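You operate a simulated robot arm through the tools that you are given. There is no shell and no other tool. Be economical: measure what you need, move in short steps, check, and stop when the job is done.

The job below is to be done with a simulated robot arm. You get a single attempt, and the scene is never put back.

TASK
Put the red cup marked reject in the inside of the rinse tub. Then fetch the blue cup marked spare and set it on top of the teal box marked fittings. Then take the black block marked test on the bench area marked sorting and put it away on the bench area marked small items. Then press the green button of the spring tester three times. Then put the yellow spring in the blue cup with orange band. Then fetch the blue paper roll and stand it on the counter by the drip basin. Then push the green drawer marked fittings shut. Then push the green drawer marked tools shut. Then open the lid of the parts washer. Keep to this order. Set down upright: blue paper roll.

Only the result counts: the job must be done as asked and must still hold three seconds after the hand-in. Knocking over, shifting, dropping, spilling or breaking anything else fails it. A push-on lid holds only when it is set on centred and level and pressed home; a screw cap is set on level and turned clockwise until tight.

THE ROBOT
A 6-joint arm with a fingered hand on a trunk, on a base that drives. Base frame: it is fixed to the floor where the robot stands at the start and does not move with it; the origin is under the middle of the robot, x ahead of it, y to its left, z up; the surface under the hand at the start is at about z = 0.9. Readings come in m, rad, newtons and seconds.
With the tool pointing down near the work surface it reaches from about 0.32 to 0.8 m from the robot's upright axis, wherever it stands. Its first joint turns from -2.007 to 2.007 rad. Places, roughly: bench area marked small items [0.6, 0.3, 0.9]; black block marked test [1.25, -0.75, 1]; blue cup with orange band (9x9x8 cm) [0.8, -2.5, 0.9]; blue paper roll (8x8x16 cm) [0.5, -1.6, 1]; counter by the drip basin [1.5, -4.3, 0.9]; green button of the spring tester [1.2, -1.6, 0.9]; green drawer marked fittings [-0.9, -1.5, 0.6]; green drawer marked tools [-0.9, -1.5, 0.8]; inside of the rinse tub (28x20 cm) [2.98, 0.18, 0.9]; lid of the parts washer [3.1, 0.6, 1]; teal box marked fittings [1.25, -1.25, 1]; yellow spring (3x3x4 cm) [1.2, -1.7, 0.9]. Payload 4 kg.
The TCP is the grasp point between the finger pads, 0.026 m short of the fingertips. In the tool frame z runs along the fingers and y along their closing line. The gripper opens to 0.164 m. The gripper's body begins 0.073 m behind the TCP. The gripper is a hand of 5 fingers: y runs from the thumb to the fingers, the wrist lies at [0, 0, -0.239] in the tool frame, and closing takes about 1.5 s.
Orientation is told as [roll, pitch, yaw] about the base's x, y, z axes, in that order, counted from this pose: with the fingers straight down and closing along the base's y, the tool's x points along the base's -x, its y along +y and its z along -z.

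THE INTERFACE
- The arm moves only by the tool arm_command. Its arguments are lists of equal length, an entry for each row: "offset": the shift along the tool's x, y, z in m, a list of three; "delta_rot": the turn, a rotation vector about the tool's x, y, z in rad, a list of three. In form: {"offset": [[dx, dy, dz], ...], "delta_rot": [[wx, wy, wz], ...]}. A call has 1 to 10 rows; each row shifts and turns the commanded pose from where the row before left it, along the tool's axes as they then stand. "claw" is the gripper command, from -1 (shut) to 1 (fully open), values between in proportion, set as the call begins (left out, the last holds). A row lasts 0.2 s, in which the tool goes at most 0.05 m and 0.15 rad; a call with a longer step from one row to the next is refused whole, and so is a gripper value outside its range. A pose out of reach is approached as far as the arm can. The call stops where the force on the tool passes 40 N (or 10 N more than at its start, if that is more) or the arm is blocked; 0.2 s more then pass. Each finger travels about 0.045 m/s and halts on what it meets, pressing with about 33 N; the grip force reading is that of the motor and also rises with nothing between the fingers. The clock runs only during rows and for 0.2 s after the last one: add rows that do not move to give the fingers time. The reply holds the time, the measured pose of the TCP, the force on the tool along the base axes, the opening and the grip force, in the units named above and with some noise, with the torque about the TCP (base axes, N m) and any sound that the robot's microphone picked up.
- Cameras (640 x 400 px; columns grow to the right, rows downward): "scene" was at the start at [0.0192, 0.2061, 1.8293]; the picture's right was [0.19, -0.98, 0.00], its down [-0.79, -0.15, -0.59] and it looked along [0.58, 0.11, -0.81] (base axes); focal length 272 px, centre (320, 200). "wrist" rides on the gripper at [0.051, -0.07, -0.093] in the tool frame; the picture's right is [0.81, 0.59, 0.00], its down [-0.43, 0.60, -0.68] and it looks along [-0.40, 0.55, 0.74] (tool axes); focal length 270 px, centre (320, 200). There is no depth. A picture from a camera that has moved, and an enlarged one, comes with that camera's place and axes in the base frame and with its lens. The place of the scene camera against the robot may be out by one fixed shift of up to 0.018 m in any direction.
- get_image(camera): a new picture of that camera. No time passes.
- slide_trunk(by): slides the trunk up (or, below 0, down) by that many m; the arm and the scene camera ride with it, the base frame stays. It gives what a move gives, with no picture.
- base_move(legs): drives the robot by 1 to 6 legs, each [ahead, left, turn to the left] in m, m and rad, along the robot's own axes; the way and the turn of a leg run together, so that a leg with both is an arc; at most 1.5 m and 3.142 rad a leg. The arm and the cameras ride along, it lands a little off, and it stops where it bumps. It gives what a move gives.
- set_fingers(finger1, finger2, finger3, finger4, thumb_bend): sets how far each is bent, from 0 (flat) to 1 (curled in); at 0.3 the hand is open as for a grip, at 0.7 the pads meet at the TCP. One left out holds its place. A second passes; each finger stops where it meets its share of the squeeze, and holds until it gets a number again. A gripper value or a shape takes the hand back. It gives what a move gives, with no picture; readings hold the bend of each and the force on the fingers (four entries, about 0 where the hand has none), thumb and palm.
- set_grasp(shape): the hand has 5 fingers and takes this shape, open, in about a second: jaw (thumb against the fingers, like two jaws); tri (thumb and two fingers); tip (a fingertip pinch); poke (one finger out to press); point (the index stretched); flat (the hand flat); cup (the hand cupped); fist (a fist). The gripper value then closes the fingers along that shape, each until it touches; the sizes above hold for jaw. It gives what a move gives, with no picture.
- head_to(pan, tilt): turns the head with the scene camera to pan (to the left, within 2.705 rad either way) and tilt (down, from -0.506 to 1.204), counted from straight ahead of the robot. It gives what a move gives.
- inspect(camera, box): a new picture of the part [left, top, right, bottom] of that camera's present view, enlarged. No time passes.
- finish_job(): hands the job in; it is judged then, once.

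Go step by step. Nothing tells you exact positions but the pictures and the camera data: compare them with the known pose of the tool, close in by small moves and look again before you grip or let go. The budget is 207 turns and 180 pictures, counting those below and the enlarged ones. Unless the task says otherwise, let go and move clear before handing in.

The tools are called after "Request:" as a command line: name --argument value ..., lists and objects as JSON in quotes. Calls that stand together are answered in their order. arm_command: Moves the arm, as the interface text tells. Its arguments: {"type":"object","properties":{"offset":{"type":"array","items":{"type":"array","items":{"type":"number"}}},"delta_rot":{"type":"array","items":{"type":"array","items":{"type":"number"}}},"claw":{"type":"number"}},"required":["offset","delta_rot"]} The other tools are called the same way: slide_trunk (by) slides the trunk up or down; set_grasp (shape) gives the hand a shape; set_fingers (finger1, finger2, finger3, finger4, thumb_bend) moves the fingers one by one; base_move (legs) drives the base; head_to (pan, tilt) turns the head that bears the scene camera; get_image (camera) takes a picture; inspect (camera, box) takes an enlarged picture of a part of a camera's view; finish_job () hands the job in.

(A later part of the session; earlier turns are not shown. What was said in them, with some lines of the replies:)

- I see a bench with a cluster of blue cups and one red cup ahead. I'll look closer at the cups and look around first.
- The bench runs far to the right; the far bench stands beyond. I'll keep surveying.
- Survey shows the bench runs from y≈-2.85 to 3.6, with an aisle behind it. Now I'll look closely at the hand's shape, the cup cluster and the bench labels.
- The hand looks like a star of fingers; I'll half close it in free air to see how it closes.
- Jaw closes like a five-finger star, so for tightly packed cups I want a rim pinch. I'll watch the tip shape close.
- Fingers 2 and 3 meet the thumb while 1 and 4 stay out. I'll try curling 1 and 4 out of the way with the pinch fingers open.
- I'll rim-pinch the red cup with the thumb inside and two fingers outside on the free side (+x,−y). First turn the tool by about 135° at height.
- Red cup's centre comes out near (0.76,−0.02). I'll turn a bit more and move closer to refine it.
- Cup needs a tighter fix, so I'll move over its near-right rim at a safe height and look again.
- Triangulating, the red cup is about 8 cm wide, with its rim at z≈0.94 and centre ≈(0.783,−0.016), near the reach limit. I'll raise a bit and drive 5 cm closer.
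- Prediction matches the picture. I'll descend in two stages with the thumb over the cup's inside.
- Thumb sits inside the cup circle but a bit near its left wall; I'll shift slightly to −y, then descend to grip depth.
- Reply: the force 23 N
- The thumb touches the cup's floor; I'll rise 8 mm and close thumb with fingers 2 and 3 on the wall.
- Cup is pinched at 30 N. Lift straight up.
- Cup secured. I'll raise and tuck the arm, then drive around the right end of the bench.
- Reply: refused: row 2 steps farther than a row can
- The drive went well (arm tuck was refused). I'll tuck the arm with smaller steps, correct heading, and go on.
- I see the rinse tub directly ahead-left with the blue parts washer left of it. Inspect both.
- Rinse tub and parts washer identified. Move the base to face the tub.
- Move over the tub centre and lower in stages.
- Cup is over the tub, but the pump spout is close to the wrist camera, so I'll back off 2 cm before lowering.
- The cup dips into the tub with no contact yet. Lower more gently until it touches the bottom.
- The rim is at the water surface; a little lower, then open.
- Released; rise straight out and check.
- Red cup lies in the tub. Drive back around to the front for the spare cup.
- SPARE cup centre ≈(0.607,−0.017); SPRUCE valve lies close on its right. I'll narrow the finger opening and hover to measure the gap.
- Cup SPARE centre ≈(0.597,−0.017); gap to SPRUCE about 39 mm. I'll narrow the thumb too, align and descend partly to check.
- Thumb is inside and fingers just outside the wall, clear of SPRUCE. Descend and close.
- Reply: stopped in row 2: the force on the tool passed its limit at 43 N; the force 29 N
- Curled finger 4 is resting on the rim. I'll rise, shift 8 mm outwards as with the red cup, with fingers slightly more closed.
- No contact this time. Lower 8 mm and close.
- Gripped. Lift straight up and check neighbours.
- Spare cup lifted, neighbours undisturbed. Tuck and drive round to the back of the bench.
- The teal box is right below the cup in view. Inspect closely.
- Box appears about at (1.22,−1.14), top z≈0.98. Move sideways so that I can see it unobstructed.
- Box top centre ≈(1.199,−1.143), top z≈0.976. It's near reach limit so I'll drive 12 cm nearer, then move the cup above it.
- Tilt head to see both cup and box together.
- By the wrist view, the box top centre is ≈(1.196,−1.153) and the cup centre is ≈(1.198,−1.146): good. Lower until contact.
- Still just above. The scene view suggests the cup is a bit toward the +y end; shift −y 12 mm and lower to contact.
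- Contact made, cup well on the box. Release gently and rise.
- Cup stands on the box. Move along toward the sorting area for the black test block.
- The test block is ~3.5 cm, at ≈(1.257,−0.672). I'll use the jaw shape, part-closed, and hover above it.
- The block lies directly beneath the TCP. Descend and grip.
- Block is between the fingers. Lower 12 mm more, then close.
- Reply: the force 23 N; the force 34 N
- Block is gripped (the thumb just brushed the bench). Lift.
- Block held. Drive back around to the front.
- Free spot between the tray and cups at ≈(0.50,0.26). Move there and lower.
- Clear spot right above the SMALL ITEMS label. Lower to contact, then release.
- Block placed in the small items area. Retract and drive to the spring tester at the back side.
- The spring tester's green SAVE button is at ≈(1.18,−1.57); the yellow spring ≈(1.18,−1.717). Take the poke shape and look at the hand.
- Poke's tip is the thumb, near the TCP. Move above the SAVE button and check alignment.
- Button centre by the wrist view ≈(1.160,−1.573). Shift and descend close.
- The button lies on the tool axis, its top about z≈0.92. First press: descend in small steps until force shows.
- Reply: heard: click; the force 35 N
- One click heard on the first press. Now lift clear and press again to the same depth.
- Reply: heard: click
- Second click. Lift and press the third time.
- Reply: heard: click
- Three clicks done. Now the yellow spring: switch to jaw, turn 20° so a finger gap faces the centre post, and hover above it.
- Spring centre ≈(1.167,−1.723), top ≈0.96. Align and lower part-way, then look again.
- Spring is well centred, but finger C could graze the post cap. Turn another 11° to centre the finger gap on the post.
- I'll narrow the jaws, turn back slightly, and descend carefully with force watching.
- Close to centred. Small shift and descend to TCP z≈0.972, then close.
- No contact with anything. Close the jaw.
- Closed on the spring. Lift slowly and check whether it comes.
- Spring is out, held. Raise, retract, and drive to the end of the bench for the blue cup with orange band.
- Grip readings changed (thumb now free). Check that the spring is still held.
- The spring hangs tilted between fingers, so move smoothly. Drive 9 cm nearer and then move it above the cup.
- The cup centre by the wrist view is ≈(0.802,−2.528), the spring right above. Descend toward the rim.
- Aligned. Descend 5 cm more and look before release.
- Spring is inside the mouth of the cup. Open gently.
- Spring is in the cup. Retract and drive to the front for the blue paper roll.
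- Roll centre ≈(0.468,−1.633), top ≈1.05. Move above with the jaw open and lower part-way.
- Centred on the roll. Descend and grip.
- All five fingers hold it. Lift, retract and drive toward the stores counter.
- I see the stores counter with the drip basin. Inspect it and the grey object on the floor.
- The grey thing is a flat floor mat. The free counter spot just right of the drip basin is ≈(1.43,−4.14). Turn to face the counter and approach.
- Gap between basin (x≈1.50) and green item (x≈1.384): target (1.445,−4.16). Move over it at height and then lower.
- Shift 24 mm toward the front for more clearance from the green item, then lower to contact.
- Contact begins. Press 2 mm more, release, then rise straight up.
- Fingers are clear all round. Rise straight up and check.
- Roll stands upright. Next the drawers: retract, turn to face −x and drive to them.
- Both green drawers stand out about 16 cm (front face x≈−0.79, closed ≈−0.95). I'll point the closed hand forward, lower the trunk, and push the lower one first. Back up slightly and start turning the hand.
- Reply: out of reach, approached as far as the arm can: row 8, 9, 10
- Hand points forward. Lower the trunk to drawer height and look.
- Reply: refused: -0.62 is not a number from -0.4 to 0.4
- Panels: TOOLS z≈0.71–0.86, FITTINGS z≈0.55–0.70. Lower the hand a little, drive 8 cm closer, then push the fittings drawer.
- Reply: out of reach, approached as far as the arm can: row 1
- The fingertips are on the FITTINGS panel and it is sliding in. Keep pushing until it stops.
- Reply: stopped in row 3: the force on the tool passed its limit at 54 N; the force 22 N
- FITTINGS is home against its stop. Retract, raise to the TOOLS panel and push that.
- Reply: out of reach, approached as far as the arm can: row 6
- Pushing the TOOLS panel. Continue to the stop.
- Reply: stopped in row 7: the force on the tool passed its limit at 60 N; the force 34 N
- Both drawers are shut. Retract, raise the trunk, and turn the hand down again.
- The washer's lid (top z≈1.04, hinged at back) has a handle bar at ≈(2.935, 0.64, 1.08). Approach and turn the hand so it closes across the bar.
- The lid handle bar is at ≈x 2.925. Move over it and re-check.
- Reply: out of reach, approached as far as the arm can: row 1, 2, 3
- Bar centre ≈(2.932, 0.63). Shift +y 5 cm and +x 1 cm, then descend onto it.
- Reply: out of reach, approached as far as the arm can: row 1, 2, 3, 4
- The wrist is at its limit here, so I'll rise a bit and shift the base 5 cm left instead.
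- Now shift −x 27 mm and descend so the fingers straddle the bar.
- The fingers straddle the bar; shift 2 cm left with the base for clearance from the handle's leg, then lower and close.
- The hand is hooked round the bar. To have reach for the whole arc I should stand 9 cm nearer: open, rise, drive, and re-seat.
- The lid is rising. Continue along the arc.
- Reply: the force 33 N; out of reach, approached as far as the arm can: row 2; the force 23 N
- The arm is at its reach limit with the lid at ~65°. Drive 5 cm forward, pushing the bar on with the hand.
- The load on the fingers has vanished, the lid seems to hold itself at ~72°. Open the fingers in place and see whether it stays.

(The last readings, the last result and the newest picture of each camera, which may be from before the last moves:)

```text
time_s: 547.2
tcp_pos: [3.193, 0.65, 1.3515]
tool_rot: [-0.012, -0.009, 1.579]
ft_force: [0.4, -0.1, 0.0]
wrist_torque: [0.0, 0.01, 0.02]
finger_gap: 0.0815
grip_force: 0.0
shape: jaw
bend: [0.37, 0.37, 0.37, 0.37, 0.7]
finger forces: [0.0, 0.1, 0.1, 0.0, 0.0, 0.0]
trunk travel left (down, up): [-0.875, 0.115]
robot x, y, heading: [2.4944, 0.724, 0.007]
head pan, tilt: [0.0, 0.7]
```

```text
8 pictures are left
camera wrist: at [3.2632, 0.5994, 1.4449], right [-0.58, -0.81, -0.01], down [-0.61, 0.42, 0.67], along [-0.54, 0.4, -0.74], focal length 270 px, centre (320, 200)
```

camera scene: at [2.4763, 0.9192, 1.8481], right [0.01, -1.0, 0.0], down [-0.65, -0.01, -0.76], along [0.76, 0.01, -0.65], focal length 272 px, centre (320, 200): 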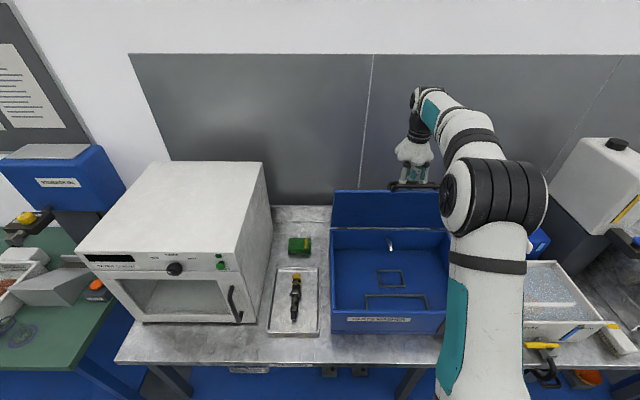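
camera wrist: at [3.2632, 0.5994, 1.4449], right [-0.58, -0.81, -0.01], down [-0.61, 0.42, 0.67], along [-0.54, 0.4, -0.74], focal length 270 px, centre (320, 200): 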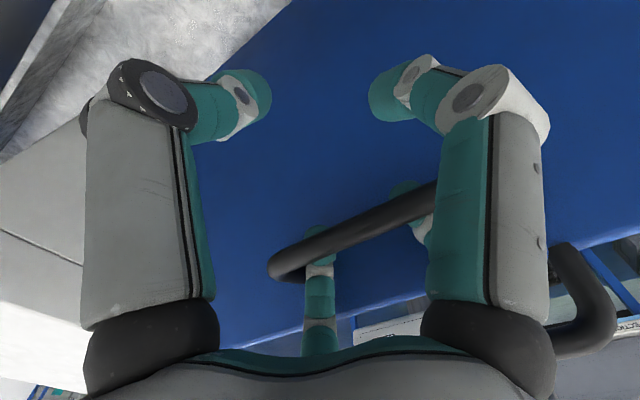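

The lid holds itself. Lift out straight up with the trunk.

Request:
slide_trunk --by 0.11

Request:
base_move --legs '[[-0.25, 0, 0]]'

Request:
get_image --camera "scene"

```text
time_s: 548.6
tcp_pos: [3.194, 0.6507, 1.4627]
tool_rot: [-0.013, -0.009, 1.58]
ft_force: [0.0, 1.1, -0.5]
wrist_torque: [0.02, -0.01, -0.02]
finger_gap: 0.0816
grip_force: 0.1
shape: jaw
bend: [0.37, 0.37, 0.37, 0.37, 0.7]
finger forces: [0.0, 0.0, 0.0, 0.1, 0.1, 0.0]
trunk travel left (down, up): [-0.985, 0.005]
robot x, y, heading: [2.4925, 0.7223, 0.005]
head pan, tilt: [0.0, 0.7]
```

```text
time_s: 550.4
tcp_pos: [2.9476, 0.6524, 1.4612]
tool_rot: [-0.013, -0.009, 1.585]
ft_force: [0.2, 0.2, 0.5]
wrist_torque: [-0.03, -0.01, 0.0]
finger_gap: 0.0817
grip_force: 0.1
shape: jaw
bend: [0.37, 0.37, 0.37, 0.37, 0.7]
finger forces: [0.0, 0.0, 0.0, 0.0, 0.0, 0.1]
trunk travel left (down, up): [-0.985, 0.005]
robot x, y, heading: [2.2451, 0.7223, 0.018]
head pan, tilt: [0.0, 0.7]
```

```text
7 pictures are left
camera scene: at [2.2763, 0.9152, 1.9581], right [0.01, -1.0, 0.0], down [-0.64, -0.01, -0.77], along [0.77, 0.01, -0.64], focal length 272 px, centre (320, 200)
```

scene: 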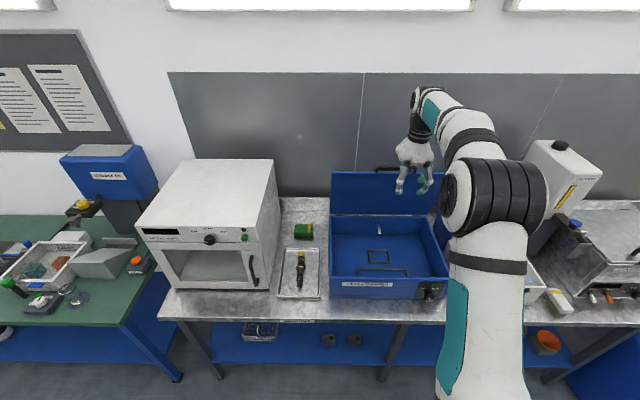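

The lid stays up at ~70°. To open it fully I'll push its inner face from the front with the closed hand, in small steps.

Request:
arm_command --offset '[[0, 0, 0], [0, 0, 0], [0, 0, 0], [0, 0, 0], [0, 0, 0], [0, 0, 0]]' --delta_rot '[[0, 0, 0], [0, 0, 0], [0, 0, 0], [0, 0, 0], [0, 0, 0], [0, 0, 0]]' --claw -1

Request:
slide_trunk --by -0.15

Request:
base_move --legs '[[0.13, 0, 0]]'

Request:
base_move --legs '[[0.05, 0, 0]]'

Request:
get_image --camera "scene"

```text
time_s: 551.8
tcp_pos: [2.948, 0.6523, 1.461]
tool_rot: [-0.012, -0.009, 1.588]
ft_force: [0.1, 0.8, 0.2]
wrist_torque: [-0.01, 0.01, -0.04]
finger_gap: 0.0
grip_force: 31.0
shape: jaw
bend: [0.7, 0.7, 0.7, 0.7, 0.7]
finger forces: [0.0, 0.0, 0.1, 0.0, 0.1, 0.1]
trunk travel left (down, up): [-0.985, 0.005]
robot x, y, heading: [2.2518, 0.7201, 0.013]
head pan, tilt: [0.0, 0.7]
```

```text
time_s: 553.5
tcp_pos: [2.9483, 0.6522, 1.311]
tool_rot: [-0.013, -0.008, 1.588]
ft_force: [-0.4, -0.7, 0.2]
wrist_torque: [0.0, 0.01, 0.01]
finger_gap: 0.0
grip_force: 32.7
shape: jaw
bend: [0.7, 0.7, 0.7, 0.7, 0.7]
finger forces: [0.1, 0.0, 0.1, 0.0, 0.1, 0.1]
trunk travel left (down, up): [-0.835, 0.155]
robot x, y, heading: [2.2515, 0.7199, 0.017]
head pan, tilt: [0.0, 0.7]
```

```text
time_s: 554.8
tcp_pos: [3.0817, 0.6556, 1.3087]
tool_rot: [-0.01, -0.009, 1.588]
ft_force: [0.4, 0.0, -0.4]
wrist_torque: [0.01, 0.01, 0.03]
finger_gap: 0.0
grip_force: 32.6
shape: jaw
bend: [0.7, 0.7, 0.7, 0.7, 0.7]
finger forces: [0.0, 0.0, 0.0, 0.0, 0.1, 0.1]
trunk travel left (down, up): [-0.835, 0.155]
robot x, y, heading: [2.3817, 0.7239, 0.017]
head pan, tilt: [0.0, 0.7]
```

```text
time_s: 555.8
tcp_pos: [3.1316, 0.6557, 1.309]
tool_rot: [-0.011, -0.008, 1.589]
ft_force: [0.7, 0.2, 0.3]
wrist_torque: [0.01, 0.06, -0.04]
finger_gap: 0.0001
grip_force: 33.4
shape: jaw
bend: [0.7, 0.7, 0.7, 0.7, 0.7]
finger forces: [0.1, 0.1, 0.1, 0.0, 0.0, 0.0]
trunk travel left (down, up): [-0.835, 0.155]
robot x, y, heading: [2.4266, 0.7241, 0.022]
head pan, tilt: [0.0, 0.7]
```

```text
6 pictures are left
camera scene: at [2.4596, 0.9182, 1.8081], right [0.02, -1.0, 0.0], down [-0.65, -0.01, -0.76], along [0.76, 0.01, -0.65], focal length 272 px, centre (320, 200)
```

scene: 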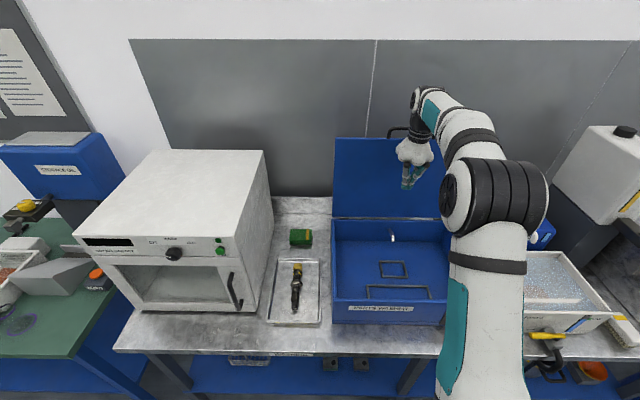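

The lid is near upright now. Push a little further.

Request:
base_move --legs '[[0.04, 0, 0]]'

Request:
base_move --legs '[[0.025, 0, 0]]'

Request:
get_image --camera "wrist"

```text
time_s: 556.6
tcp_pos: [3.1705, 0.6583, 1.3114]
tool_rot: [-0.01, -0.008, 1.588]
ft_force: [1.1, 1.2, 0.3]
wrist_torque: [-0.03, 0.07, -0.02]
finger_gap: 0.0
grip_force: 32.8
shape: jaw
bend: [0.7, 0.7, 0.7, 0.7, 0.7]
finger forces: [0.0, 0.1, 0.0, 0.1, 0.0, 0.0]
trunk travel left (down, up): [-0.835, 0.155]
robot x, y, heading: [2.4699, 0.7241, 0.018]
head pan, tilt: [0.0, 0.7]
```

```text
time_s: 557.5
tcp_pos: [3.1933, 0.6568, 1.3105]
tool_rot: [-0.009, -0.008, 1.588]
ft_force: [-0.4, -0.3, -1.6]
wrist_torque: [-0.01, 0.03, -0.01]
finger_gap: 0.0
grip_force: 33.2
shape: jaw
bend: [0.7, 0.7, 0.7, 0.7, 0.7]
finger forces: [0.0, 0.0, 0.1, 0.1, 0.0, 0.0]
trunk travel left (down, up): [-0.835, 0.155]
robot x, y, heading: [2.4935, 0.7248, 0.014]
head pan, tilt: [0.0, 0.7]
```

```text
5 pictures are left
camera wrist: at [3.2644, 0.607, 1.4031], right [-0.57, -0.82, -0.01], down [-0.61, 0.42, 0.67], along [-0.55, 0.39, -0.74], focal length 270 px, centre (320, 200)
```

wrist: 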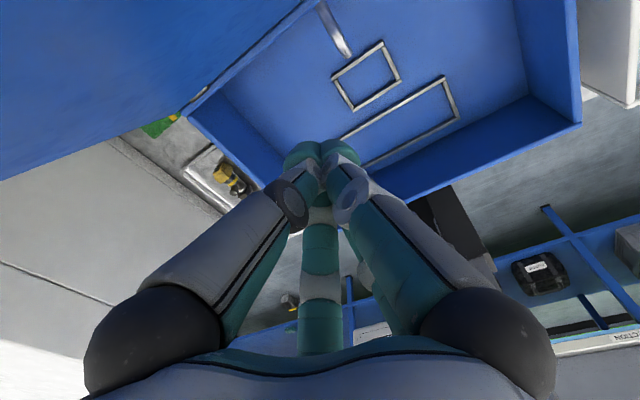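

The lid is pushed upright past the hand. Back off and verify that it stays.

Request:
base_move --legs '[[-0.4, 0, 0]]'

Request:
arm_command --offset '[[0, 0, 0], [0, 0, 0], [0, 0, 0], [0, 0, 0], [0, 0, 0], [0, 0, 0], [0, 0, 0], [0, 0, 0], [0, 0, 0], [0, 0, 0]]' --delta_rot '[[0, 0, 0], [0, 0, 0], [0, 0, 0], [0, 0, 0], [0, 0, 0], [0, 0, 0], [0, 0, 0], [0, 0, 0], [0, 0, 0], [0, 0, 0]]'

Request:
get_image --camera "scene"

```text
time_s: 560.0
tcp_pos: [2.7841, 0.6481, 1.3114]
tool_rot: [-0.011, -0.009, 1.584]
ft_force: [-0.3, -0.8, -0.2]
wrist_torque: [0.0, -0.02, 0.03]
finger_gap: 0.0
grip_force: 33.1
shape: jaw
bend: [0.7, 0.7, 0.7, 0.7, 0.7]
finger forces: [0.0, 0.0, 0.0, 0.0, 0.0, 0.0]
trunk travel left (down, up): [-0.835, 0.155]
robot x, y, heading: [2.0832, 0.7186, 0.012]
head pan, tilt: [0.0, 0.7]
```

```text
time_s: 562.2
tcp_pos: [2.783, 0.6478, 1.311]
tool_rot: [-0.012, -0.006, 1.583]
ft_force: [0.1, 0.1, -0.4]
wrist_torque: [0.0, -0.02, -0.02]
finger_gap: 0.0
grip_force: 33.0
shape: jaw
bend: [0.7, 0.7, 0.7, 0.7, 0.7]
finger forces: [0.0, 0.1, 0.0, 0.1, 0.0, 0.0]
trunk travel left (down, up): [-0.835, 0.155]
robot x, y, heading: [2.08, 0.7248, 0.016]
head pan, tilt: [0.0, 0.7]
```

```text
4 pictures are left
camera scene: at [2.1132, 0.9134, 1.8081], right [0.01, -1.0, 0.0], down [-0.64, -0.01, -0.76], along [0.76, 0.01, -0.64], focal length 272 px, centre (320, 200)
```

scene: 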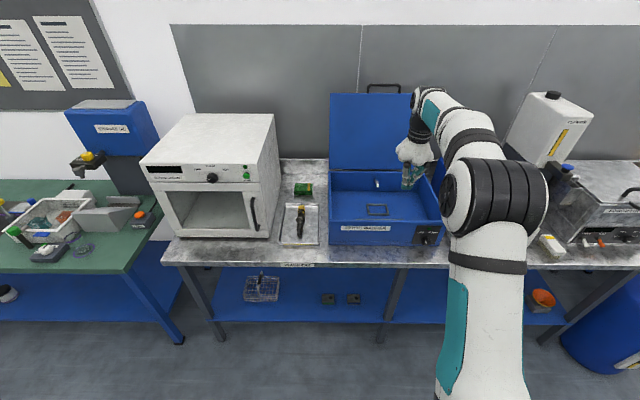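

The lid stands open by itself past vertical, everything else is in place and the hand is clear. I'll hand the job in.

Request:
finish_job

```text
The job is handed in.
```

I carried out all nine steps in the order you gave and handed the job in; I haven't seen the verdict.

- **Red cup:** it is on the bottom of the rinse tub.
- **Spare cup:** it stands on the teal fittings box.
- **Black test block:** it is in the small items area.
- **Green button:** I pressed it three times and heard a click each time. The tester's display read "NOT SAVED" after the first press and still did after the third.
- **Yellow spring:** it is in the blue cup with the orange band. Taking it out turned the tester's disc by about 2 degrees.
- **Paper roll:** it stands upright on the counter next to the drip basin.
- **Drawers:** fittings and then tools were pushed until they hit their stops.
- **Parts washer lid:** it is open to about vertical and was still standing about two seconds after I let go.
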